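You operate a simulated robot arm through the tools that you are given. There is no shell and no other tool. Be economical: measure what you need, move in short steps, check, and stop when the job is done.

The job below is to be done with a simulated robot arm. You get a single attempt, and the scene is never put back.

Task
Tint the white can beside the dispenser with 2 shots of red.
Fine: slide it under the spouts on the tray and leave it there; drip nothing; shut the valve after. Set down upright: can.

Only the result counts: the job must be done as asked and must still hold three seconds after the hand-in. Knocking over, shifting, dropping, spilling or breaking anything else fails it.

Robot
A 7-joint arm with a two-finger parallel gripper, fixed in place. Base frame: the origin is at the foot of the arm, x ahead of it, y to its left, z up; the work surface is at about z = 0.85. Readings come in m, rad, newtons and seconds.
With the tool pointing down near the work surface it reaches from about 0.24 to 0.68 m from the base axis. Its first joint turns from -1.152 to 1.152 rad. Payload 2.4 kg.
Tool frame: the origin (TCP) lies between the finger pads and is the grasp point; the fingertips stand 0.03 m ahead of it; z points along the fingers, y is the line along which they close. Largest opening 0.094 m; finger width 0.028, thickness 0.01; the body of the gripper, 0.05 by 0.096 m, starts 0.055 m behind the TCP.
Orientation is that of the tool frame in the base frame, as a unit quaternion [w, x, y, z]. With the fingers straight down and closing along the base's y, the tool's x points along the base's -x, its y along +y and its z along -z.

Tools
- The arm moves only by the tool step_arm. Its argument "targets" is a list of rows, each a list of 6 numbers: the shift along the tool's x, y, z in mm, then the turn, a rotation vector about the tool's x, y, z in rad. In form: [[x, y, z, wx, wy, wz], ...]. A call has 1 to 8 rows; each row shifts and turns the commanded pose from where the row before left it, along the tool's axes as they then stand. "jaw" is the opening, from 0 (shut) to 1 (fully open), set as the call begins (left out, the last holds). Each row takes 0.2 s and may step no farther than 0.05 m and 0.15 rad from the row before; otherwise, or with a gripper value out of range, the whole call is refused. Where a pose cannot be reached the arm comes as near as it can. A force on the tool above 70 N (or 10 N above the force at the start of the call, whichever is more), or a blocked arm, ends the call early, and 0.2 s more pass. The fingers move at their own pace (about 0.153 m/s each) and stop on an object; they squeeze with about 26 N. The grip force told is the motor's: it shows also when the fingers shut on nothing. Time passes only in rows, and 0.2 s behind the last, so rows that do not move let the fingers close. It gives the time, the measured TCP pose, the force on the tool (base axes), the opening and the grip force at its end, in the units of the frame above (readings bear some noise), with the torque about the TCP (base axes, N m) and any sound that the robot's microphone picked up.
- Cameras (640 x 400 px; columns grow to the right, rows downward): "scene" is fixed at [0.036, 0.464, 1.4616]; the picture's right is [-0.80, -0.60, 0.00], its down [-0.25, 0.33, -0.91] and it looks along [0.54, -0.73, -0.42] (base axes); focal length 310 px, centre (320, 200). "wrist" rides on the gripper at [0.076, 0.014, -0.102] in the tool frame; the picture's right is [-0.18, 0.98, 0.00], its down [-0.75, -0.14, -0.64] and it looks along [-0.63, -0.12, 0.77] (tool axes); focal length 243 px, centre (320, 200). There is no depth. A picture from a camera that has moved, and an enlarged one, comes with that camera's place and axes in the base frame and with its lens.
- capture(camera): a new picture of that camera. No time passes.
- enlarge(camera, box): a new picture of the part [left, top, right, bottom] of that camera's present view, enlarged. No time passes.
- close_job(): hands the job in; it is judged then, once.

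Work in short steps. Places have to be worked out from the pictures, the camera data and where the tool is seen: move nearer, look again, correct. Check each grasp and each placing, and mend what went wrong. You have 120 turns and 76 pictures in all, those below and enlarged ones among them. Open the gripper and draw the arm clear of the work before you hand the job in, unless the task says otherwise; then end with one line.

The tools are called by a JSON object that holds its "fn" and its "kwargs". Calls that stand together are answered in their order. step_arm: Moves the arm, as the interface text tells. Its arguments: {"type":"object","properties":{"targets":{"type":"array","items":{"type":"array","items":{"type":"number"}}},"jaw":{"type":"number"}},"required":["targets"]} The other tools are called the same way: capture (camera) takes a picture; enlarge (camera, box) takes an enlarged picture of a part of a camera's view; close_job () hands the job in.

At the start:

```text
clock: 0.0
tool_pos: [0.3492, 0.0548, 1.2918]
tool_rot: [0.0, 0.0, 1.0, 0.0]
contact_force: [-0.2, 0.2, -0.1]
ft_torque: [0.03, -0.02, -0.02]
finger_gap: 0.0942
grip_force: 0.1
```

scene: 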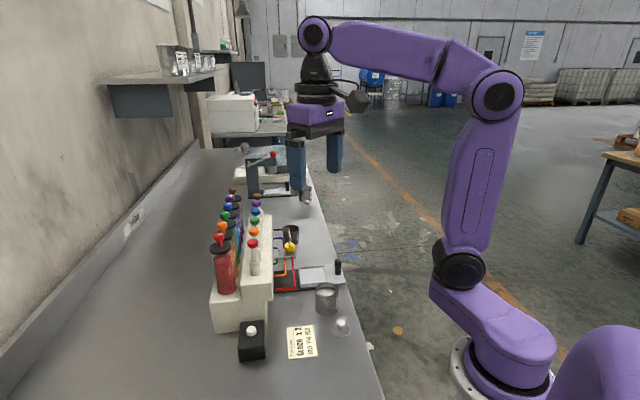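
wrist: 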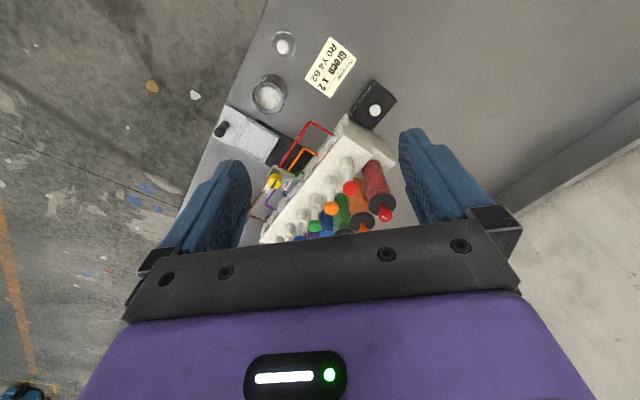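

I'll look closer at the dispenser in both views before moving.

{"fn": "enlarge", "kwargs": {"camera": "scene", "box": [190, 180, 370, 370]}}

{"fn": "enlarge", "kwargs": {"camera": "wrist", "box": [200, 20, 420, 250]}}

```text
2.11 times, centred on (280, 275) of scene
camera zoom: at [0.036, 0.464, 1.4616], right [-0.8, -0.6, 0.0], down [-0.25, 0.33, -0.91], along [0.54, -0.73, -0.42], focal length 653 px, centre (404, 42)
```

zoom: 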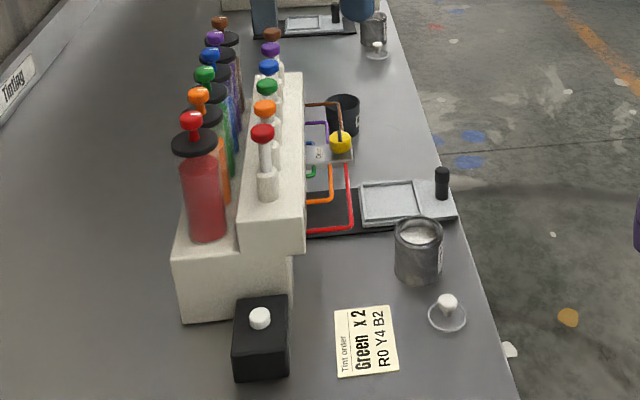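

```text
1.74 times, centred on (310, 135) of wrist
camera zoom: at [0.2714, 0.0688, 1.3948], right [0.18, 0.98, 0.0], down [0.75, -0.14, 0.64], along [0.63, -0.12, -0.77], focal length 422 px, centre (337, 313)
```

zoom: 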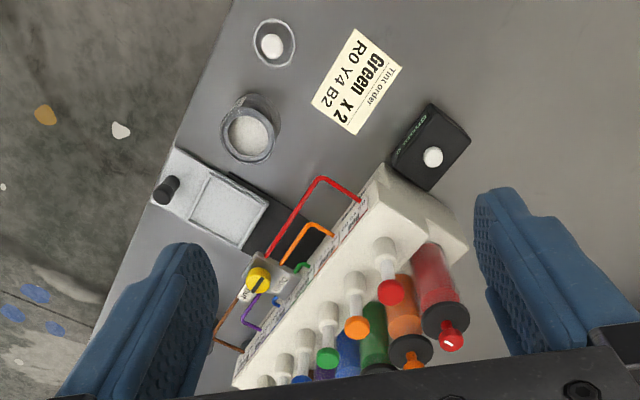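

The bench runs at about 45° to the base. I put the can near (0.395,-0.05), the tray near (0.48,-0.13), the yellow valve near (0.548,-0.084,0.967) and the red pump top near (0.515,0.073,1.075). I'll bring the wrist camera nearer, staying above everything.

{"fn": "step_arm", "kwargs": {"targets": [[20, -20, 30, 0, 0, 0], [20, -20, 30, 0, 0, 0], [20, -20, 30, 0, 0, 0]]}}

{"fn": "enlarge", "kwargs": {"camera": "wrist", "box": [180, 20, 480, 250]}}

```text
clock: 0.8
tool_pos: [0.2863, -0.0052, 1.2015]
tool_rot: [0.0, 0.0, 1.0, 0.001]
contact_force: [-0.5, -0.4, 0.6]
ft_torque: [-0.01, 0.0, -0.05]
finger_gap: 0.0941
grip_force: 0.2
```

```text
1.74 times, centred on (330, 135) of wrist
camera zoom: at [0.2087, 0.0094, 1.3038], right [0.18, 0.98, 0.0], down [0.75, -0.14, 0.64], along [0.63, -0.12, -0.77], focal length 422 px, centre (303, 313)
```

zoom: 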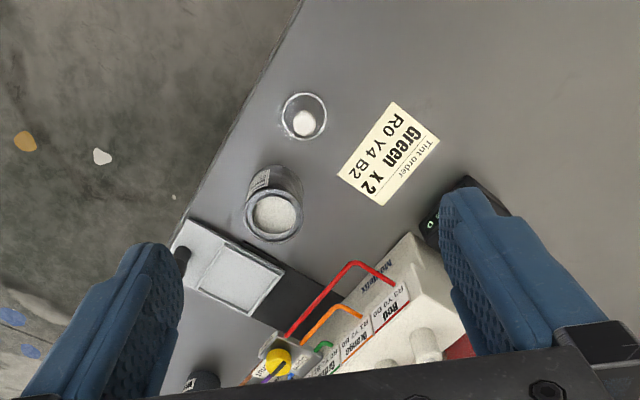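

Labels sit on the dispenser's front, which faces (-0.7,-0.7). I'll shift and yaw by 45° so the camera faces the front squarely.

{"fn": "step_arm", "kwargs": {"targets": [[-25, -40, 15, 0, 0, 0], [-25, -40, 15, 0, 0, 0], [0, 0, 0, 0, 0, -0.131], [0, 0, 0, 0, 0, -0.131], [0, 0, 0, 0, 0, -0.131], [0, 0, 0, 0, 0, -0.131], [0, 0, 0, 0, 0, -0.131], [0, 0, 0, 0, 0, -0.131]]}}

{"fn": "capture", "kwargs": {"camera": "wrist"}}

```text
clock: 2.6
tool_pos: [0.3384, -0.086, 1.1711]
tool_rot: [0.0, -0.384, 0.923, 0.0]
contact_force: [-1.0, -0.6, -0.3]
ft_torque: [0.02, -0.03, 0.0]
finger_gap: 0.0941
grip_force: 0.0
```

```text
70 pictures are left
camera wrist: at [0.2735, -0.1295, 1.2746], right [-0.57, 0.82, 0.0], down [0.63, 0.44, 0.64], along [0.53, 0.36, -0.77], focal length 243 px, centre (320, 200)
```

wrist: 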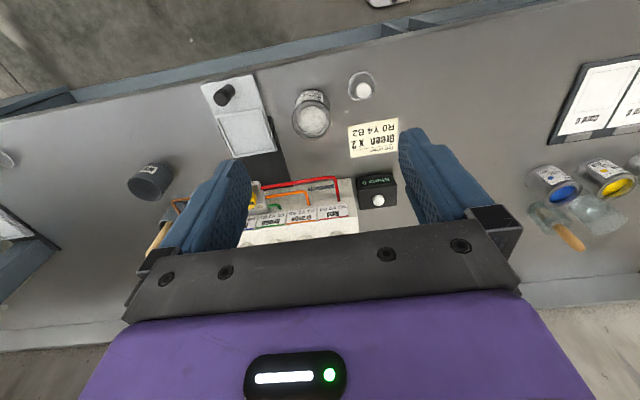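

I'll pitch the camera toward the horizontal, away from the bench edge, so the dispenser front comes clear of the fingers.

{"fn": "step_arm", "kwargs": {"targets": [[10, -30, 0, 0, -0.13, 0], [10, -30, 0, 0, -0.13, 0], [0, 0, 0, 0, -0.13, 0], [0, 0, 0, 0, -0.13, 0]]}}

{"fn": "capture", "kwargs": {"camera": "wrist"}}

```text
clock: 3.6
tool_pos: [0.3666, -0.1425, 1.1731]
tool_rot: [0.239, -0.371, 0.892, 0.098]
contact_force: [-0.3, 0.6, 0.4]
ft_torque: [0.0, -0.03, 0.01]
finger_gap: 0.0936
grip_force: 0.0
```

```text
69 pictures are left
camera wrist: at [0.2729, -0.2145, 1.2228], right [-0.58, 0.81, 0.09], down [0.33, 0.14, 0.93], along [0.74, 0.57, -0.35], focal length 243 px, centre (320, 200)
```

wrist: 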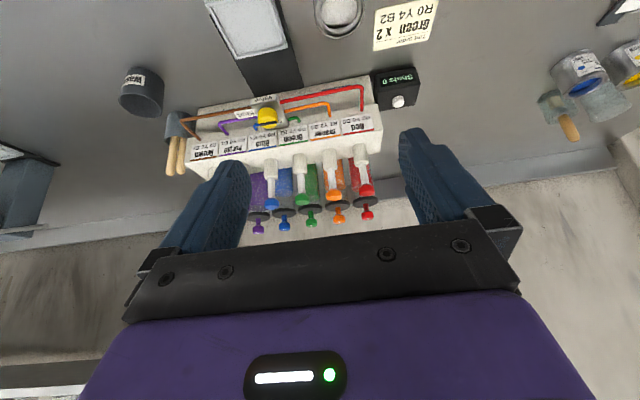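

Now labels show: a "Waste" cup, a "Shots 0" counter with a button, and a labelled valve. I'll enlarge it.

{"fn": "enlarge", "kwargs": {"camera": "wrist", "box": [180, 60, 430, 240]}}

{"fn": "enlarge", "kwargs": {"camera": "wrist", "box": [230, 80, 320, 145]}}

{"fn": "enlarge", "kwargs": {"camera": "wrist", "box": [300, 60, 430, 230]}}

```text
2.22 times, centred on (305, 150) of wrist
camera zoom: at [0.2729, -0.2145, 1.2228], right [-0.58, 0.81, 0.09], down [0.33, 0.14, 0.93], along [0.74, 0.57, -0.35], focal length 539 px, centre (353, 311)
```

zoom: 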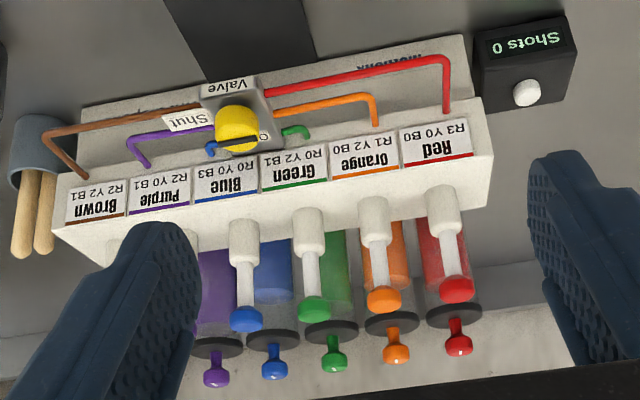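

```text
6.15 times, centred on (275, 112) of wrist
camera zoom: at [0.2729, -0.2145, 1.2228], right [-0.58, 0.81, 0.09], down [0.33, 0.14, 0.93], along [0.74, 0.57, -0.35], focal length 1493 px, centre (597, 738)
```

zoom: 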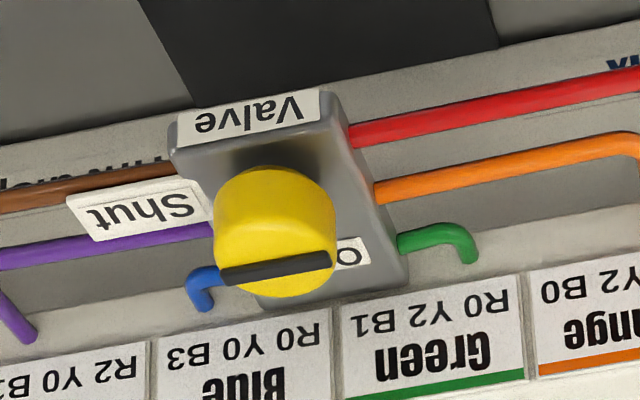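

```text
2.35 times, centred on (365, 145) of wrist
camera zoom: at [0.2729, -0.2145, 1.2228], right [-0.58, 0.81, 0.09], down [0.33, 0.14, 0.93], along [0.74, 0.57, -0.35], focal length 571 px, centre (214, 329)
```

zoom: 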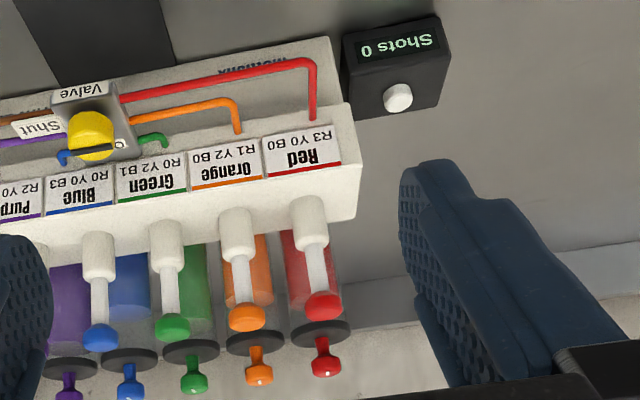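

Red label reads "R3 Y0 B0", so 2 presses of the red plunger should be R6. I need to know which way the valve turns, so I'll view it from the fixed camera.

{"fn": "enlarge", "kwargs": {"camera": "scene", "box": [265, 210, 325, 270]}}

{"fn": "enlarge", "kwargs": {"camera": "scene", "box": [260, 250, 360, 320]}}

```text
6.67 times, centred on (295, 240) of scene
camera zoom: at [0.036, 0.464, 1.4616], right [-0.8, -0.6, 0.0], down [-0.25, 0.33, -0.91], along [0.54, -0.73, -0.42], focal length 2067 px, centre (487, -67)
```

zoom: 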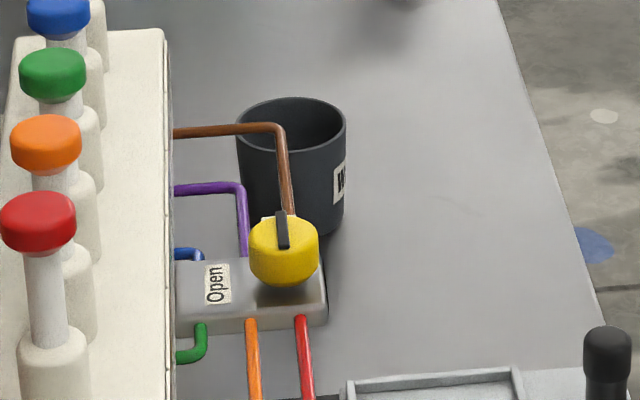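

```text
5.71 times, centred on (310, 285) of scene
camera zoom: at [0.036, 0.464, 1.4616], right [-0.8, -0.6, 0.0], down [-0.25, 0.33, -0.91], along [0.54, -0.73, -0.42], focal length 1772 px, centre (377, -286)
```

zoom: 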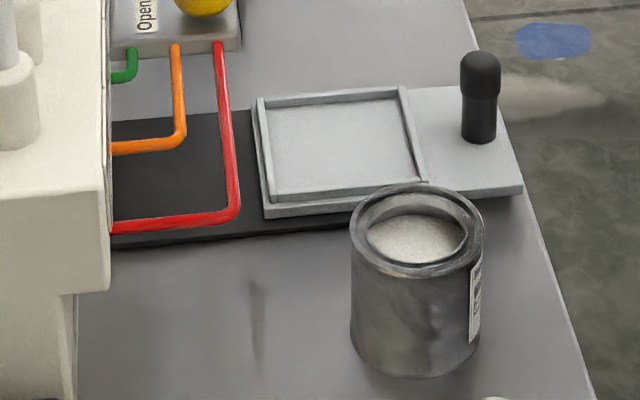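

Now clear: the knob is vertical, its pointer is at "Shut" (along e=(0.7,-0.7)), and "Open" is toward the dispenser, so it opens with +90° counter-clockwise. The can is ~0.062 wide and ~0.06 tall at (0.393,-0.050). I'll level the tool, return yaw to 0 and look again.

{"fn": "step_arm", "kwargs": {"targets": [[0, 0, 0, 0, 0.13, 0], [0, 0, 0, 0, 0.13, 0], [0, 0, 0, 0, 0.13, 0], [0, 0, 0, 0, 0.13, 0], [0, 0, 0, 0, 0, 0.131], [0, 0, 0, 0, 0, 0.131], [0, 0, 0, 0, 0, 0.131], [0, 0, 0, 0, 0, 0.131]]}}

{"fn": "step_arm", "kwargs": {"targets": [[0, 0, 0, 0, 0, 0.131], [0, 0, 0, 0, 0, 0.131], [0, 0, 0, 0, 0, 0]]}}

```text
clock: 5.4
tool_pos: [0.3659, -0.1422, 1.1713]
tool_rot: [0.0, -0.13, 0.992, -0.001]
contact_force: [1.1, -0.2, 0.2]
ft_torque: [0.03, 0.01, -0.02]
finger_gap: 0.0943
grip_force: 0.0
```

```text
clock: 6.2
tool_pos: [0.3671, -0.1414, 1.1701]
tool_rot: [0.001, 0.001, 1.0, 0.0]
contact_force: [0.2, -0.1, 0.4]
ft_torque: [-0.01, -0.02, 0.0]
finger_gap: 0.0939
grip_force: 0.0
```

Move above the can at z≈1.05 and check alignment.

{"fn": "step_arm", "kwargs": {"targets": [[-8, 30, 0, 0, 0, 0], [-9, 30, 30, 0, 0, 0], [-9, 31, 45, 0, 0, 0], [0, 0, 45, 0, 0, 0]]}}

{"fn": "capture", "kwargs": {"camera": "wrist"}}

{"fn": "capture", "kwargs": {"camera": "scene"}}

```text
refused: row 3 steps farther than a row can; nothing moved
```

```text
63 pictures are left
camera wrist: at [0.2897, -0.1278, 1.2731], right [0.19, 0.98, 0.0], down [0.75, -0.14, 0.64], along [0.63, -0.12, -0.77], focal length 243 px, centre (320, 200)
```

wrist: 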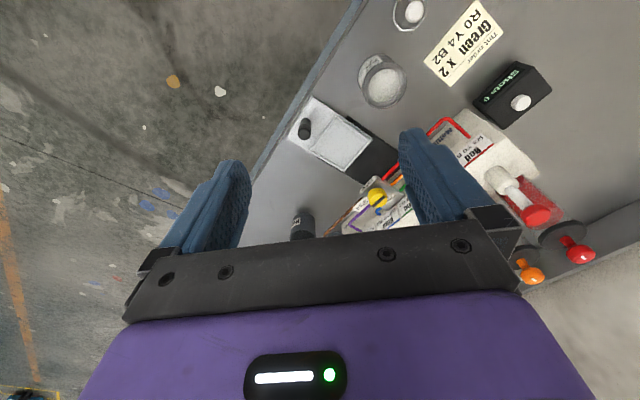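

```text
62 pictures are left
```

scene: 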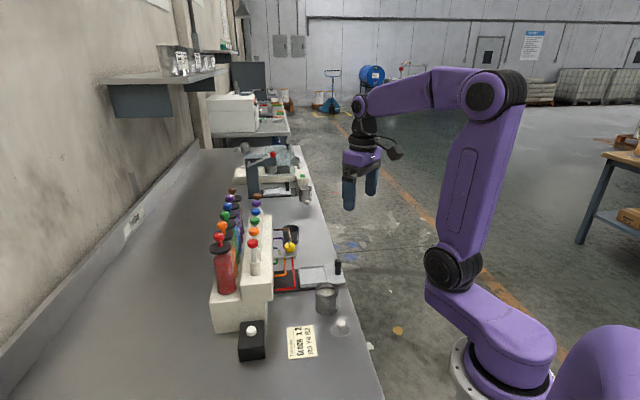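

The row was too long; this view puts the can at (0.397,-0.056). I'll split the move into smaller rows.

{"fn": "step_arm", "kwargs": {"targets": [[-10, 28, 0, 0, 0, 0], [-10, 30, 20, 0, 0, 0], [-10, 28, 30, 0, 0, 0], [0, 0, 40, 0, 0, 0], [0, 0, 30, 0, 0, 0]]}}

{"fn": "capture", "kwargs": {"camera": "wrist"}}

{"fn": "enlarge", "kwargs": {"camera": "scene", "box": [250, 190, 410, 350]}}

```text
clock: 7.4
tool_pos: [0.3973, -0.0571, 1.0509]
tool_rot: [0.0, 0.0, 1.0, 0.001]
contact_force: [0.1, -0.2, 0.6]
ft_torque: [-0.01, 0.04, 0.0]
finger_gap: 0.094
grip_force: 0.0
```

```text
61 pictures are left
camera wrist: at [0.32, -0.043, 1.1526], right [0.18, 0.98, 0.0], down [0.75, -0.14, 0.64], along [0.63, -0.12, -0.77], focal length 243 px, centre (320, 200)
```

wrist: 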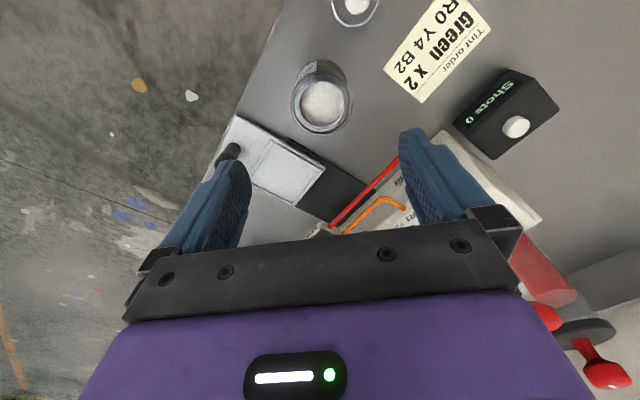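

```text
2.50 times, centred on (330, 270) of scene
camera zoom: at [0.036, 0.464, 1.4616], right [-0.8, -0.6, 0.0], down [-0.25, 0.33, -0.91], along [0.54, -0.73, -0.42], focal length 775 px, centre (295, 25)
```

zoom: 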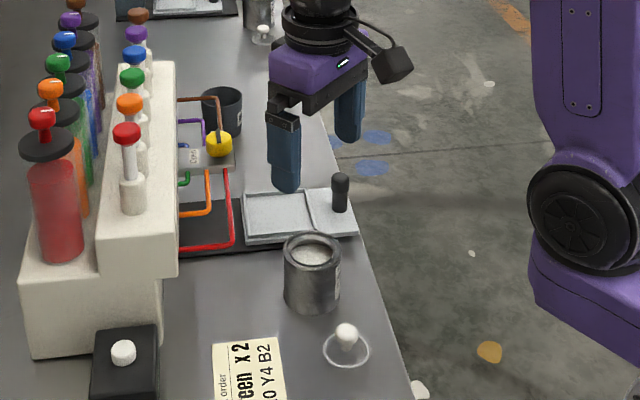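

Rim centre comes to (0.399,-0.057), which is directly under the TCP. Descending to z≈0.897 with the jaws open.

{"fn": "step_arm", "kwargs": {"targets": [[-2, 0, 40, 0, 0, 0], [0, 0, 40, 0, 0, 0], [0, 0, 40, 0, 0, 0], [0, 0, 34, 0, 0, 0]]}}

{"fn": "enlarge", "kwargs": {"camera": "scene", "box": [250, 190, 410, 350]}}

{"fn": "capture", "kwargs": {"camera": "wrist"}}

```text
clock: 8.4
tool_pos: [0.3998, -0.0534, 0.8971]
tool_rot: [0.0, 0.0, 1.0, 0.0]
contact_force: [0.2, -0.8, 0.8]
ft_torque: [0.04, 0.03, -0.02]
finger_gap: 0.0941
grip_force: 0.0
```

```text
2.50 times, centred on (330, 270) of scene
camera zoom: at [0.036, 0.464, 1.4616], right [-0.8, -0.6, 0.0], down [-0.25, 0.33, -0.91], along [0.54, -0.73, -0.42], focal length 775 px, centre (295, 25)
```

zoom: 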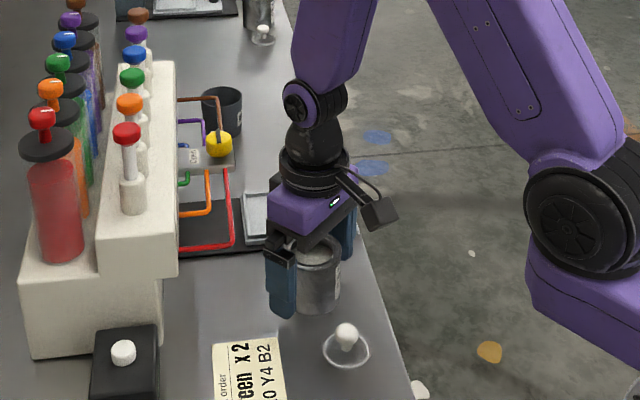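

```text
58 pictures are left
camera wrist: at [0.3229, -0.0403, 0.9997], right [0.18, 0.98, 0.0], down [0.75, -0.14, 0.64], along [0.63, -0.12, -0.77], focal length 243 px, centre (320, 200)
```

wrist: 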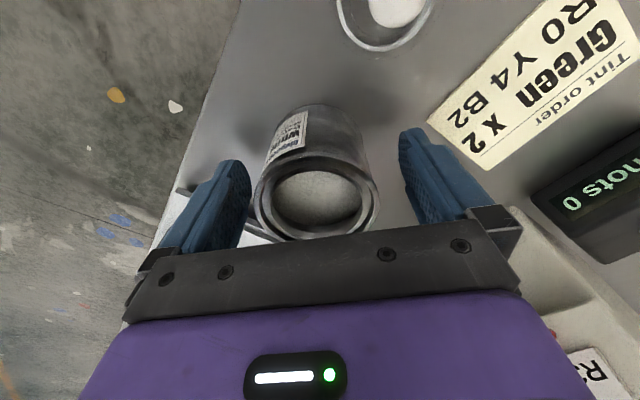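

The can is between the pads, roughly centred. Closing the gripper.

{"fn": "step_arm", "kwargs": {"targets": [[0, -2, 0, 0, 0, 0], [0, 0, 0, 0, 0, 0], [0, 0, 0, 0, 0, 0]], "jaw": 0}}

```text
clock: 9.2
tool_pos: [0.4004, -0.0566, 0.8965]
tool_rot: [0.001, 0.0, 1.0, 0.001]
contact_force: [0.2, 1.5, 2.3]
ft_torque: [0.08, -0.11, 0.02]
finger_gap: 0.0609
grip_force: 26.0
```

Gripped at 0.061 m. Lifting gently by 70 mm.

{"fn": "step_arm", "kwargs": {"targets": [[0, 0, -8, 0, 0, 0], [0, 0, -15, 0, 0, 0], [0, 0, -18, 0, 0, 0], [0, 0, -18, 0, 0, 0], [0, 0, -11, 0, 0, 0], [0, 0, 0, 0, 0, 0]]}}

{"fn": "enlarge", "kwargs": {"camera": "scene", "box": [250, 190, 410, 350]}}

{"fn": "capture", "kwargs": {"camera": "wrist"}}

```text
clock: 10.6
tool_pos: [0.4026, -0.0559, 0.9652]
tool_rot: [0.0, 0.0, 1.0, 0.0]
contact_force: [0.3, -0.3, -1.3]
ft_torque: [-0.02, -0.01, 0.05]
finger_gap: 0.0607
grip_force: 26.0
```

```text
2.50 times, centred on (330, 270) of scene
camera zoom: at [0.036, 0.464, 1.4616], right [-0.8, -0.6, 0.0], down [-0.25, 0.33, -0.91], along [0.54, -0.73, -0.42], focal length 775 px, centre (295, 25)
```

zoom: 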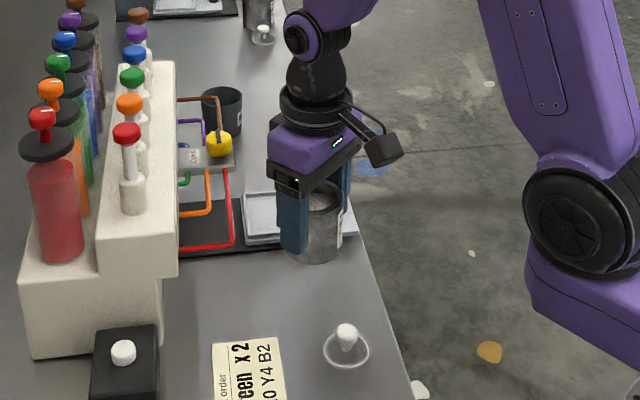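

```text
56 pictures are left
camera wrist: at [0.3229, -0.0423, 1.0682], right [0.18, 0.98, 0.0], down [0.75, -0.14, 0.64], along [0.63, -0.12, -0.77], focal length 243 px, centre (320, 200)
```

wrist: 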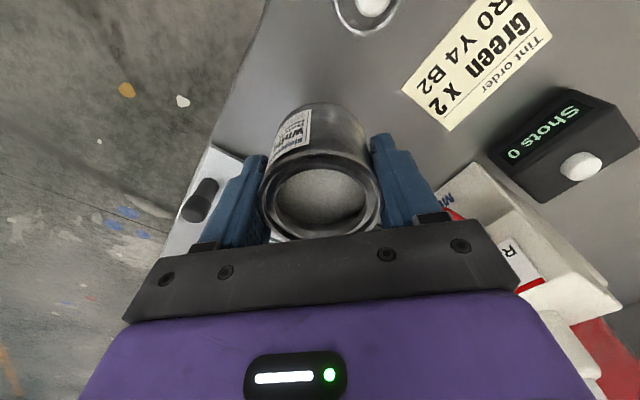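

The can is lifted with the jaws clear of the tubes. I'll yaw 45° so the jaws close along the bench, going slowly.

{"fn": "step_arm", "kwargs": {"targets": [[0, 0, 0, 0, 0, -0.08], [0, 0, 0, 0, 0, -0.1], [0, 0, 0, 0, 0, -0.11], [0, 0, 0, 0, 0, -0.11], [0, 0, 0, 0, 0, -0.11], [0, 0, 0, 0, 0, -0.11], [0, 0, 0, 0, 0, -0.1], [0, 0, 0, 0, 0, -0.0654]]}}

{"fn": "capture", "kwargs": {"camera": "wrist"}}

{"fn": "enlarge", "kwargs": {"camera": "scene", "box": [260, 240, 360, 310]}}

```text
clock: 12.4
tool_pos: [0.3987, -0.0575, 0.967]
tool_rot: [0.0, -0.383, 0.924, 0.001]
contact_force: [0.3, 0.0, -1.5]
ft_torque: [0.01, 0.02, -0.01]
finger_gap: 0.0605
grip_force: 25.5
```

```text
55 pictures are left
camera wrist: at [0.3334, -0.1014, 1.0698], right [-0.57, 0.82, 0.0], down [0.63, 0.43, 0.64], along [0.53, 0.36, -0.77], focal length 243 px, centre (320, 200)
```

wrist: 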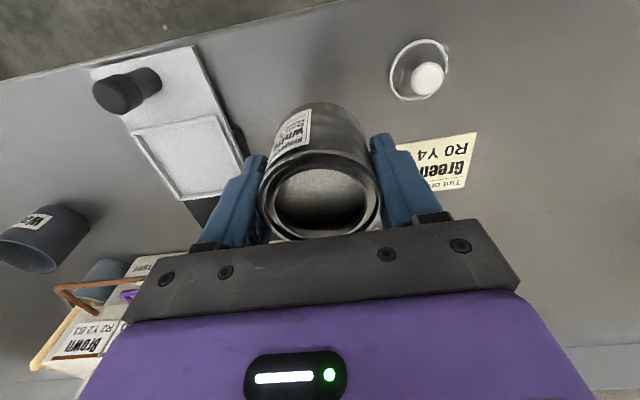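

```text
5.71 times, centred on (310, 275) of scene
camera zoom: at [0.036, 0.464, 1.4616], right [-0.8, -0.6, 0.0], down [-0.25, 0.33, -0.91], along [0.54, -0.73, -0.42], focal length 1772 px, centre (377, -229)
```

zoom: 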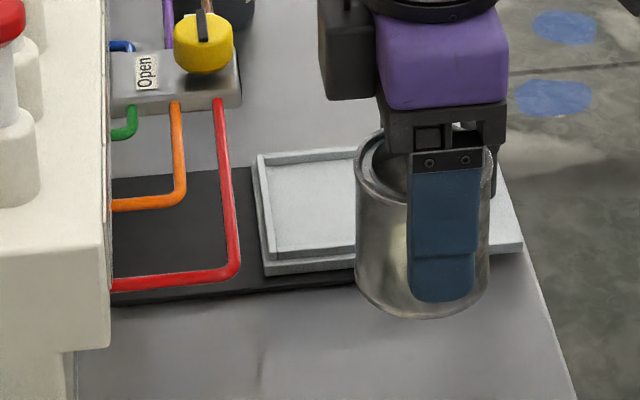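

I need the tray recess precisely, since it is only a little wider than the can. Enlarging the wrist view there.

{"fn": "enlarge", "kwargs": {"camera": "wrist", "box": [80, 30, 260, 220]}}

```text
2.11 times, centred on (170, 125) of wrist
camera zoom: at [0.3334, -0.1014, 1.0698], right [-0.57, 0.82, 0.0], down [0.63, 0.43, 0.64], along [0.53, 0.36, -0.77], focal length 511 px, centre (636, 358)
```

zoom: 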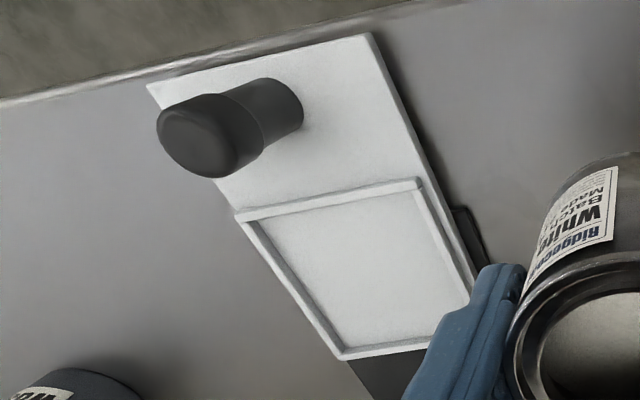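

The recess outer frame is about 0.08 m square, centred near (0.503,-0.130). I'll rise slightly and glide over there, slowly to avoid sloshing.

{"fn": "step_arm", "kwargs": {"targets": [[-6, -8, -8, 0, 0, 0], [-8, -16, -7, 0, 0, 0], [-8, -20, 0, 0, 0, 0], [0, -22, 0, 0, 0, 0], [0, -22, 0, 0, 0, 0], [0, -20, 0, 0, 0, 0], [0, -12, 0, 0, 0, 0], [0, -5, 0, 0, 0, 0]]}}

{"fn": "enlarge", "kwargs": {"camera": "scene", "box": [260, 220, 360, 300]}}

{"fn": "capture", "kwargs": {"camera": "wrist"}}

```text
clock: 14.2
tool_pos: [0.5021, -0.1307, 0.9806]
tool_rot: [0.0, -0.382, 0.924, 0.0]
contact_force: [-0.3, 0.5, -2.2]
ft_torque: [-0.05, 0.0, 0.0]
finger_gap: 0.0608
grip_force: 25.7
```

```text
5.00 times, centred on (310, 260) of scene
camera zoom: at [0.036, 0.464, 1.4616], right [-0.8, -0.6, 0.0], down [-0.25, 0.33, -0.91], along [0.54, -0.73, -0.42], focal length 1550 px, centre (370, -100)
```

zoom: 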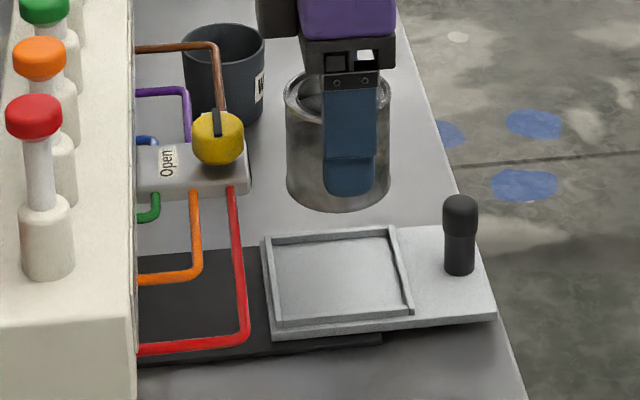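

```text
51 pictures are left
camera wrist: at [0.4365, -0.1746, 1.0831], right [-0.56, 0.83, 0.0], down [0.63, 0.43, 0.64], along [0.53, 0.36, -0.77], focal length 243 px, centre (320, 200)
```

wrist: 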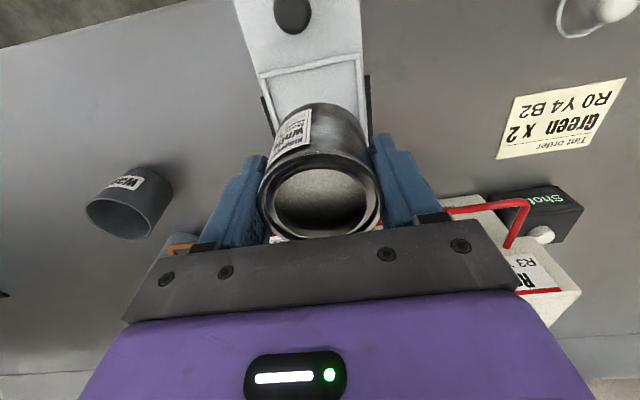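

Close to centred. I'll lower until the can base is ~1 cm above the frame and judge the gaps directly.

{"fn": "step_arm", "kwargs": {"targets": [[0, 0, 10, 0, 0, 0], [0, 0, 15, 0, 0, 0], [0, 0, 15, 0, 0, 0], [0, 0, 8, 0, 0, 0], [0, 0, 0, 0, 0, 0]]}}

{"fn": "enlarge", "kwargs": {"camera": "scene", "box": [280, 235, 350, 295]}}

{"fn": "enlarge", "kwargs": {"camera": "wrist", "box": [220, 20, 420, 250]}}

```text
clock: 15.4
tool_pos: [0.5021, -0.1309, 0.9335]
tool_rot: [0.001, -0.383, 0.924, 0.0]
contact_force: [0.6, 0.1, -2.2]
ft_torque: [-0.01, -0.01, 0.04]
finger_gap: 0.0608
grip_force: 25.7
```

```text
6.67 times, centred on (315, 265) of scene
camera zoom: at [0.036, 0.464, 1.4616], right [-0.8, -0.6, 0.0], down [-0.25, 0.33, -0.91], along [0.54, -0.73, -0.42], focal length 2067 px, centre (353, -233)
```

zoom: 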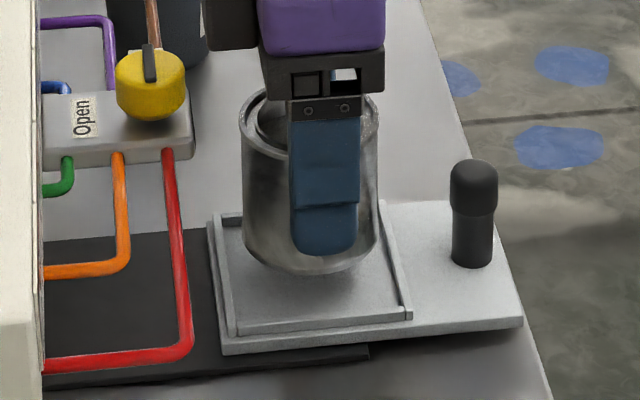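

```text
1.74 times, centred on (320, 135) of wrist
camera zoom: at [0.4371, -0.1741, 1.0354], right [-0.56, 0.83, 0.0], down [0.63, 0.43, 0.64], along [0.53, 0.36, -0.77], focal length 422 px, centre (320, 313)
```

zoom: 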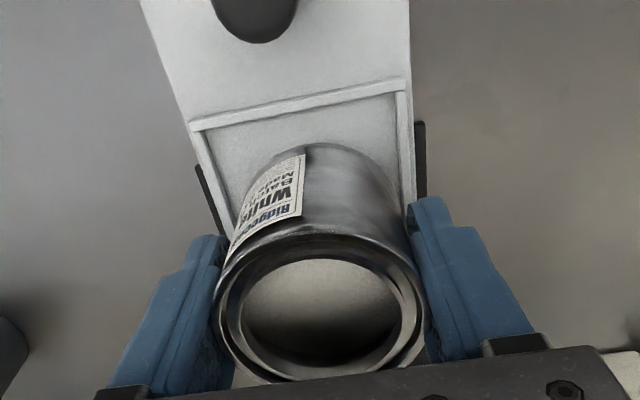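

Working through both views, the can is centred in n and about 2.5 mm short in e. I'll correct that and lower to just above the recess floor.

{"fn": "step_arm", "kwargs": {"targets": [[0, -2.5, 0, 0, 0, 0], [0, 0, 6, 0, 0, 0], [0, 0, 6, 0, 0, 0], [0, 0, 0, 0, 0, 0]]}}

{"fn": "enlarge", "kwargs": {"camera": "scene", "box": [280, 235, 350, 295]}}

{"fn": "enlarge", "kwargs": {"camera": "wrist", "box": [220, 20, 420, 250]}}

```text
clock: 16.4
tool_pos: [0.5051, -0.131, 0.9212]
tool_rot: [0.0, -0.383, 0.924, 0.0]
contact_force: [-0.1, -0.5, -2.1]
ft_torque: [0.01, 0.0, -0.03]
finger_gap: 0.0606
grip_force: 26.3
```

```text
6.67 times, centred on (315, 265) of scene
camera zoom: at [0.036, 0.464, 1.4616], right [-0.8, -0.6, 0.0], down [-0.25, 0.33, -0.91], along [0.54, -0.73, -0.42], focal length 2067 px, centre (353, -233)
```

zoom: 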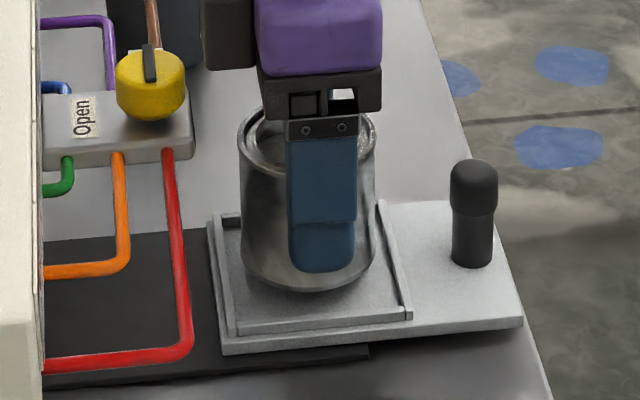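

```text
1.74 times, centred on (320, 135) of wrist
camera zoom: at [0.4399, -0.1758, 1.0239], right [-0.56, 0.83, 0.0], down [0.63, 0.43, 0.64], along [0.53, 0.36, -0.77], focal length 422 px, centre (320, 313)
```

zoom: 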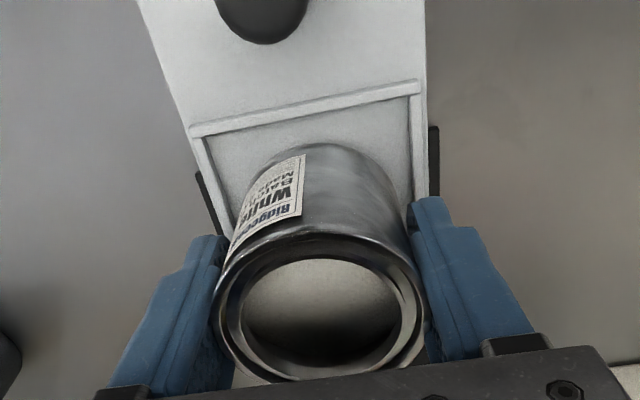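

Aligned in both views, with even gaps. Lowering the last ~9 mm slowly, watching the force.

{"fn": "step_arm", "kwargs": {"targets": [[0, 0, 3, 0, 0, 0], [0, 0, 3, 0, 0, 0], [0, 0, 0, 0, 0, 0]]}}

{"fn": "step_arm", "kwargs": {"targets": [[0, 0, 1.5, 0, 0, 0], [0, 0, 0, 0, 0, 0]]}}

{"fn": "enlarge", "kwargs": {"camera": "scene", "box": [280, 235, 350, 295]}}

```text
clock: 17.2
tool_pos: [0.5035, -0.1328, 0.9169]
tool_rot: [0.0, -0.382, 0.924, 0.001]
contact_force: [-0.3, -0.4, -2.1]
ft_torque: [0.0, -0.03, 0.0]
finger_gap: 0.0607
grip_force: 26.2
```

```text
clock: 17.8
tool_pos: [0.505, -0.1335, 0.915]
tool_rot: [0.0, -0.383, 0.924, -0.001]
contact_force: [0.3, 0.5, -1.3]
ft_torque: [0.0, 0.02, 0.02]
finger_gap: 0.0605
grip_force: 26.3
```

```text
6.67 times, centred on (315, 265) of scene
camera zoom: at [0.036, 0.464, 1.4616], right [-0.8, -0.6, 0.0], down [-0.25, 0.33, -0.91], along [0.54, -0.73, -0.42], focal length 2067 px, centre (353, -233)
```

zoom: 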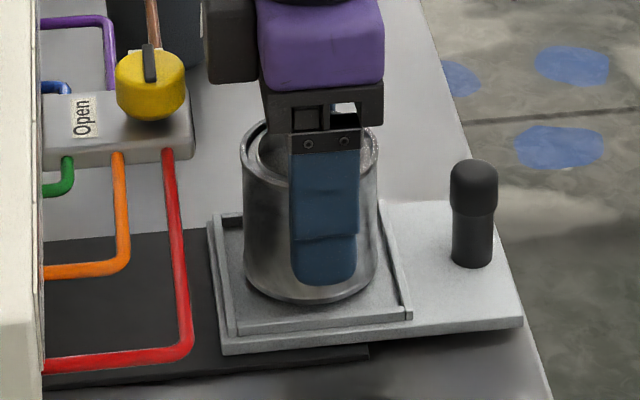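

Bottom still appears slightly above the floor (shadow gap); continuing in small steps.

{"fn": "step_arm", "kwargs": {"targets": [[0, 0, 1.5, 0, 0, 0], [0, 0, 0, 0, 0, 0]]}}

{"fn": "step_arm", "kwargs": {"targets": [[0, 0, 1.5, 0, 0, 0], [0, 0, 0, 0, 0, 0]]}}

```text
clock: 18.4
tool_pos: [0.5049, -0.1326, 0.9119]
tool_rot: [-0.001, -0.383, 0.924, 0.0]
contact_force: [0.1, -0.4, -0.7]
ft_torque: [-0.03, -0.02, 0.03]
finger_gap: 0.0607
grip_force: 26.3
```

```text
clock: 19.0
tool_pos: [0.504, -0.1334, 0.9117]
tool_rot: [-0.002, -0.382, 0.924, 0.0]
contact_force: [0.5, -0.2, -2.5]
ft_torque: [0.01, -0.05, 0.0]
finger_gap: 0.0607
grip_force: 25.8
```

{"fn": "step_arm", "kwargs": {"targets": [[0, 0, 1.5, 0, 0, 0], [0, 0, 0, 0, 0, 0]]}}

{"fn": "enlarge", "kwargs": {"camera": "scene", "box": [280, 235, 350, 295]}}

{"fn": "enlarge", "kwargs": {"camera": "wrist", "box": [220, 20, 420, 250]}}

```text
clock: 19.6
tool_pos: [0.5062, -0.1321, 0.9102]
tool_rot: [0.0, -0.382, 0.924, 0.0]
contact_force: [-1.1, 0.2, 1.3]
ft_torque: [0.06, 0.02, 0.03]
finger_gap: 0.0604
grip_force: 25.6
```

```text
6.67 times, centred on (315, 265) of scene
camera zoom: at [0.036, 0.464, 1.4616], right [-0.8, -0.6, 0.0], down [-0.25, 0.33, -0.91], along [0.54, -0.73, -0.41], focal length 2067 px, centre (353, -233)
```

zoom: 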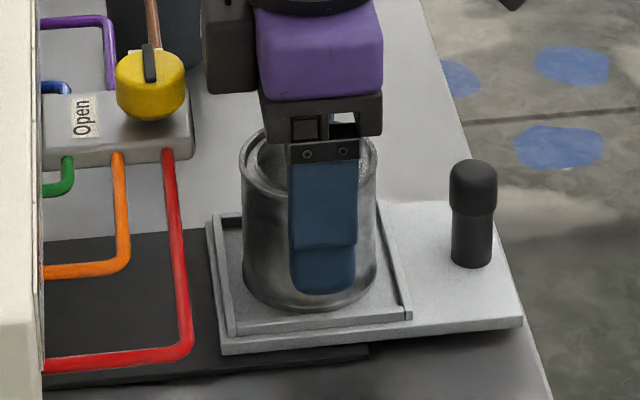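

```text
1.74 times, centred on (320, 135) of wrist
camera zoom: at [0.4397, -0.1764, 1.0118], right [-0.56, 0.83, 0.0], down [0.63, 0.43, 0.64], along [0.53, 0.36, -0.77], focal length 422 px, centre (320, 313)
```

zoom: 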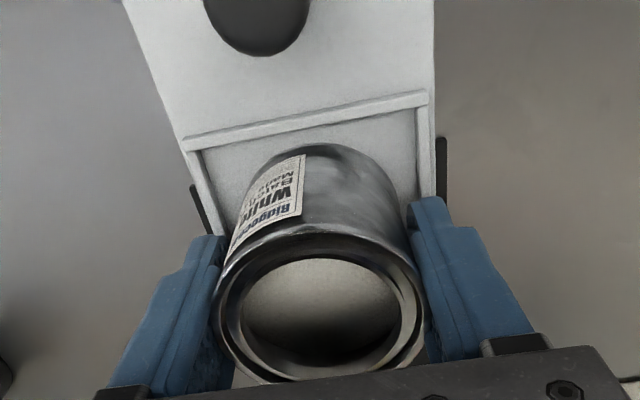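

Force moved from -2 N to +1.3 N, so contact is starting. One more millimetre to confirm.

{"fn": "step_arm", "kwargs": {"targets": [[0, 0, 1, 0, 0, 0], [0, 0, 0, 0, 0, 0]]}}

```text
clock: 20.2
tool_pos: [0.5047, -0.133, 0.9082]
tool_rot: [0.001, -0.383, 0.924, -0.001]
contact_force: [-2.0, 1.3, 13.0]
ft_torque: [0.26, 0.3, 0.01]
finger_gap: 0.0607
grip_force: 26.2
```

Seated (13 N). I'll back off 0.7 mm and open the jaws part-way.

{"fn": "step_arm", "kwargs": {"targets": [[0, 0, -0.7, 0, 0, 0], [0, 0, 0, 0, 0, 0]]}}

{"fn": "step_arm", "kwargs": {"targets": [[0, 0, 0, 0, 0, 0], [0, 0, 0, 0, 0, 0]], "jaw": 0.85}}

{"fn": "step_arm", "kwargs": {"targets": [[0, 0, -20, 0, 0, 0], [0, 0, -40, 0, 0, 0], [0, 0, -40, 0, 0, 0], [0, 0, -20, 0, 0, 0]]}}

{"fn": "enlarge", "kwargs": {"camera": "scene", "box": [270, 220, 360, 300]}}

{"fn": "capture", "kwargs": {"camera": "wrist"}}

```text
clock: 20.8
tool_pos: [0.5043, -0.1327, 0.9091]
tool_rot: [0.0, -0.383, 0.924, -0.001]
contact_force: [1.7, -1.2, 0.1]
ft_torque: [0.04, -0.11, 0.0]
finger_gap: 0.0608
grip_force: 26.3
```

```text
clock: 21.4
tool_pos: [0.5049, -0.1322, 0.9092]
tool_rot: [0.0, -0.382, 0.924, 0.001]
contact_force: [0.0, 0.0, 0.2]
ft_torque: [-0.03, 0.03, -0.02]
finger_gap: 0.0799
grip_force: 0.2
```

```text
clock: 22.4
tool_pos: [0.5058, -0.134, 1.028]
tool_rot: [0.0, -0.383, 0.924, 0.0]
contact_force: [-0.2, -0.5, -1.5]
ft_torque: [-0.02, -0.02, -0.01]
finger_gap: 0.0798
grip_force: 0.0
```

```text
5.00 times, centred on (315, 260) of scene
camera zoom: at [0.036, 0.464, 1.4616], right [-0.8, -0.6, 0.0], down [-0.25, 0.33, -0.91], along [0.54, -0.73, -0.42], focal length 1550 px, centre (345, -100)
```

zoom: 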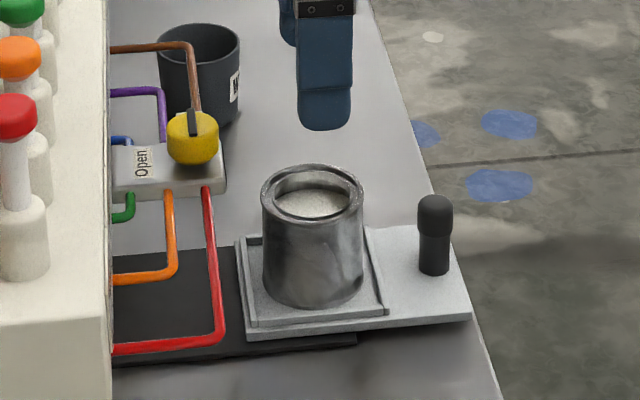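

```text
42 pictures are left
camera wrist: at [0.4399, -0.1775, 1.13], right [-0.56, 0.83, 0.0], down [0.63, 0.43, 0.64], along [0.53, 0.36, -0.77], focal length 243 px, centre (320, 200)
```

wrist: 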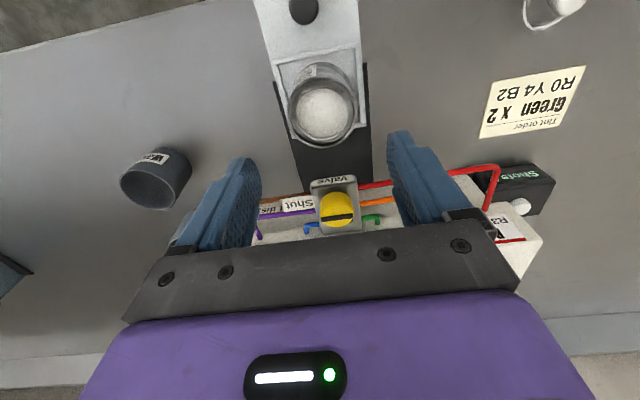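

The can sits square in the recess. I estimate the handle at (0.452,-0.186), top ~0.907. Moving above it at z≈0.98 to check.

{"fn": "step_arm", "kwargs": {"targets": [[37, 1, 0, 0, 0, 0], [37, 1, 0, 0, 0, 0], [0, 0, 30, 0, 0, 0], [0, 0, 20, 0, 0, 0], [0, 0, 0, 0, 0, 0]], "jaw": 0.6}}

{"fn": "capture", "kwargs": {"camera": "wrist"}}

{"fn": "enlarge", "kwargs": {"camera": "scene", "box": [270, 220, 360, 300]}}

```text
clock: 23.6
tool_pos: [0.4507, -0.1855, 0.9818]
tool_rot: [0.0, -0.382, 0.924, 0.0]
contact_force: [-0.1, 0.6, 0.3]
ft_torque: [0.0, 0.0, 0.02]
finger_gap: 0.0562
grip_force: 0.1
```

```text
41 pictures are left
camera wrist: at [0.3849, -0.2303, 1.0842], right [-0.56, 0.83, 0.0], down [0.63, 0.43, 0.64], along [0.53, 0.36, -0.77], focal length 243 px, centre (320, 200)
```

wrist: 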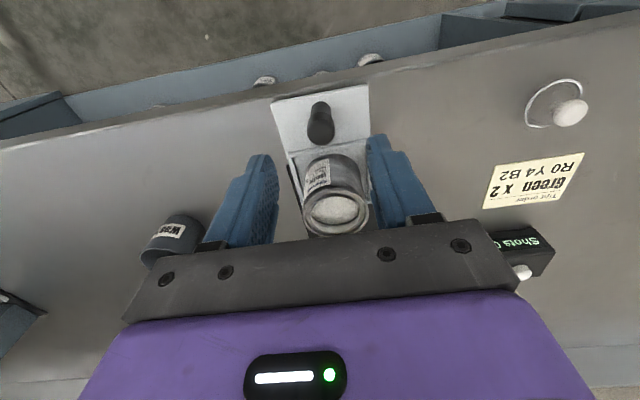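

```text
5.00 times, centred on (315, 260) of scene
camera zoom: at [0.036, 0.464, 1.4616], right [-0.8, -0.6, 0.0], down [-0.25, 0.33, -0.91], along [0.54, -0.73, -0.42], focal length 1550 px, centre (345, -100)
```

zoom: 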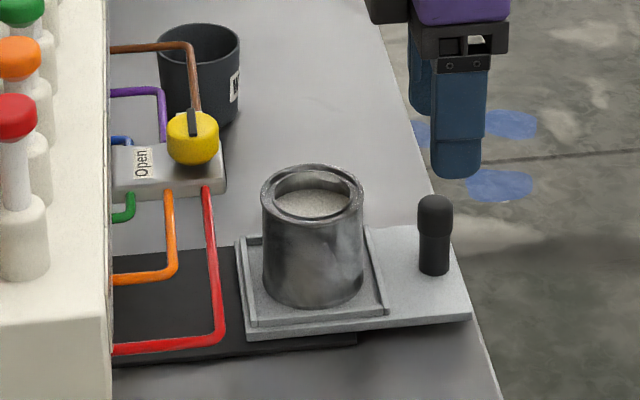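

The handle is centred between the fingers within ~3 mm. Descending to z≈0.90 and gripping it.

{"fn": "step_arm", "kwargs": {"targets": [[0, 0, 30, 0, 0, 0], [0, 0, 30, 0, 0, 0], [0, 0, 20, 0, 0, 0], [0, 0, 0, 0, 0, 0]]}}

{"fn": "enlarge", "kwargs": {"camera": "wrist", "box": [220, 60, 420, 250]}}

```text
clock: 24.6
tool_pos: [0.4523, -0.181, 0.902]
tool_rot: [0.0, -0.382, 0.924, 0.0]
contact_force: [0.1, 1.3, -0.4]
ft_torque: [0.01, 0.0, 0.01]
finger_gap: 0.0563
grip_force: 0.0
```

```text
2.11 times, centred on (320, 155) of wrist
camera zoom: at [0.3872, -0.2263, 1.0038], right [-0.56, 0.83, 0.0], down [0.63, 0.43, 0.64], along [0.53, 0.36, -0.77], focal length 511 px, centre (320, 295)
```

zoom: 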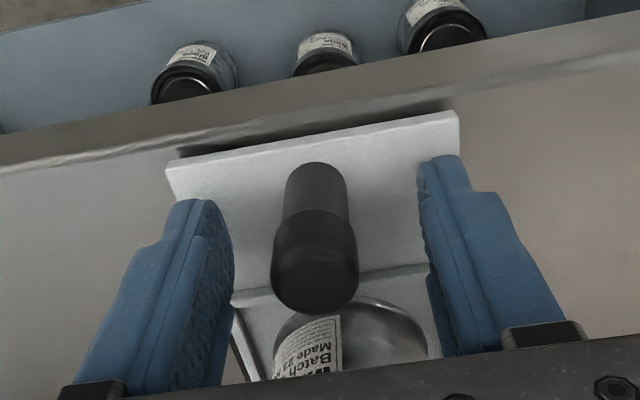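

The handle is between the fingers, ~2 mm toward +e. Nudging, then closing.

{"fn": "step_arm", "kwargs": {"targets": [[0, -2, 0, 0, 0, 0], [0, 0, 0, 0, 0, 0]]}}

{"fn": "step_arm", "kwargs": {"targets": [[0, 0, 0, 0, 0, 0], [0, 0, 0, 0, 0, 0]], "jaw": 0}}

```text
clock: 25.2
tool_pos: [0.4532, -0.1834, 0.9014]
tool_rot: [0.0, -0.382, 0.924, 0.0]
contact_force: [-1.0, -1.2, 1.4]
ft_torque: [0.02, 0.0, -0.03]
finger_gap: 0.0563
grip_force: 0.1
```

```text
clock: 25.8
tool_pos: [0.4532, -0.1834, 0.9009]
tool_rot: [0.0, -0.382, 0.924, 0.0]
contact_force: [-4.5, 3.4, 1.4]
ft_torque: [-0.68, -0.42, -0.1]
finger_gap: 0.0215
grip_force: 44.7
```

Holding the handle (0.0215 m). Sliding the tray inward (tool -x) slowly, first 15 mm.

{"fn": "step_arm", "kwargs": {"targets": [[-3, 0, 0, 0, 0, 0], [-6, 0, 0, 0, 0, 0], [-6, 0, 0, 0, 0, 0], [0, 0, 0, 0, 0, 0]]}}

{"fn": "enlarge", "kwargs": {"camera": "scene", "box": [270, 220, 360, 300]}}

```text
clock: 26.8
tool_pos: [0.4637, -0.173, 0.9006]
tool_rot: [0.001, -0.382, 0.924, 0.0]
contact_force: [-4.4, 5.2, 36.1]
ft_torque: [0.28, 1.25, 0.11]
finger_gap: 0.0216
grip_force: 45.2
```

```text
5.00 times, centred on (315, 260) of scene
camera zoom: at [0.0354, 0.4643, 1.4615], right [-0.8, -0.6, 0.0], down [-0.25, 0.33, -0.91], along [0.54, -0.73, -0.41], focal length 1550 px, centre (345, -100)
```

zoom: 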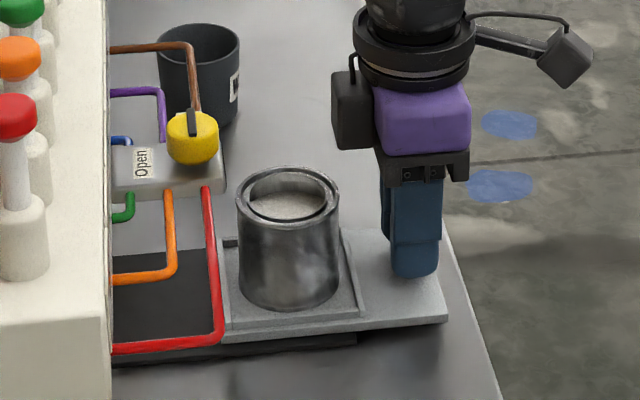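

It slides, and the can rides upright. The vertical force is 36 N, so I'll relieve by raising the command 1 mm, then continue.

{"fn": "step_arm", "kwargs": {"targets": [[0, 0, -1, 0, 0, 0], [0, 0, 0, 0, 0, 0]]}}

{"fn": "step_arm", "kwargs": {"targets": [[-5, 0, 0, 0, 0, 0], [-7, 0, 0, 0, 0, 0], [-7, 0, 0, 0, 0, 0], [-4, 0, 0, 0, 0, 0], [0, 0, 0, 0, 0, 0]]}}

```text
clock: 27.4
tool_pos: [0.4619, -0.1724, 0.9009]
tool_rot: [0.001, -0.382, 0.924, -0.001]
contact_force: [-6.1, 6.7, 34.9]
ft_torque: [1.13, 0.17, 0.02]
finger_gap: 0.0219
grip_force: 45.1
```

```text
clock: 28.6
tool_pos: [0.4785, -0.1576, 0.9013]
tool_rot: [0.0, -0.382, 0.924, 0.0]
contact_force: [-9.7, 10.0, 38.8]
ft_torque: [0.64, 0.69, 0.08]
finger_gap: 0.0215
grip_force: 45.3
```

Side load of ~14 N along -e and vertical load remain. Relieving both by shifting 1.5 mm to -e and 1.5 mm up.

{"fn": "step_arm", "kwargs": {"targets": [[0, 1.5, -1.5, 0, 0, 0], [0, 0, 0, 0, 0, 0]]}}

{"fn": "enlarge", "kwargs": {"camera": "scene", "box": [270, 220, 360, 300]}}

```text
clock: 29.2
tool_pos: [0.4785, -0.1581, 0.9011]
tool_rot: [0.0, -0.382, 0.924, 0.0]
contact_force: [1.3, -2.4, -12.2]
ft_torque: [-0.2, -0.76, 0.13]
finger_gap: 0.0217
grip_force: 44.9
```

```text
5.00 times, centred on (315, 260) of scene
camera zoom: at [0.0363, 0.4638, 1.4616], right [-0.8, -0.6, 0.0], down [-0.25, 0.33, -0.91], along [0.54, -0.73, -0.42], focal length 1550 px, centre (345, -100)
```

zoom: 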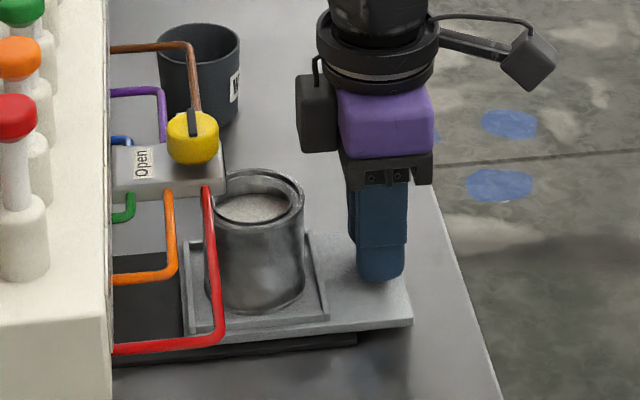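

Loads relieved, 36 mm travelled. Continuing 24 mm more.

{"fn": "step_arm", "kwargs": {"targets": [[-5, 0, 0, 0, 0, 0], [-7, 0, 0, 0, 0, 0], [-7, 0, 0, 0, 0, 0], [-5, 0, 0, 0, 0, 0], [0, 0, 0, 0, 0, 0]]}}

{"fn": "enlarge", "kwargs": {"camera": "scene", "box": [270, 220, 360, 300]}}

{"fn": "capture", "kwargs": {"camera": "wrist"}}

```text
clock: 30.4
tool_pos: [0.4946, -0.1407, 0.9009]
tool_rot: [0.0, -0.383, 0.924, -0.001]
contact_force: [10.2, -10.5, -37.2]
ft_torque: [-0.96, -0.29, -0.04]
finger_gap: 0.0219
grip_force: 45.2
```

```text
5.00 times, centred on (315, 260) of scene
camera zoom: at [0.0369, 0.4636, 1.4617], right [-0.8, -0.6, 0.0], down [-0.25, 0.33, -0.91], along [0.54, -0.73, -0.42], focal length 1550 px, centre (345, -100)
```

zoom: 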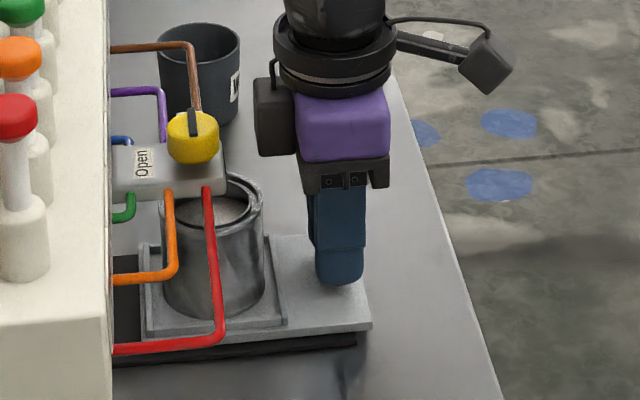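

```text
35 pictures are left
camera wrist: at [0.4303, -0.1846, 1.0037], right [-0.56, 0.83, 0.0], down [0.63, 0.43, 0.64], along [0.53, 0.36, -0.77], focal length 243 px, centre (320, 200)
```

wrist: 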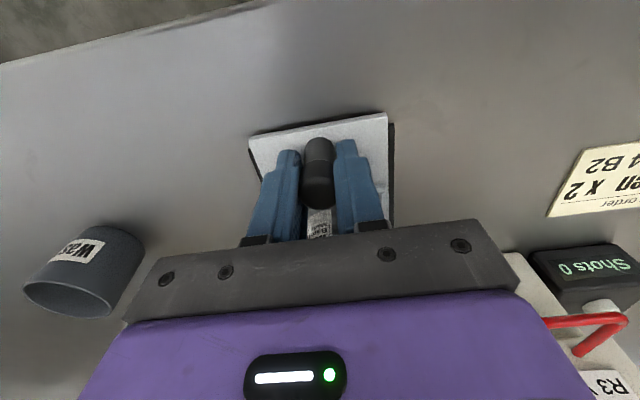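

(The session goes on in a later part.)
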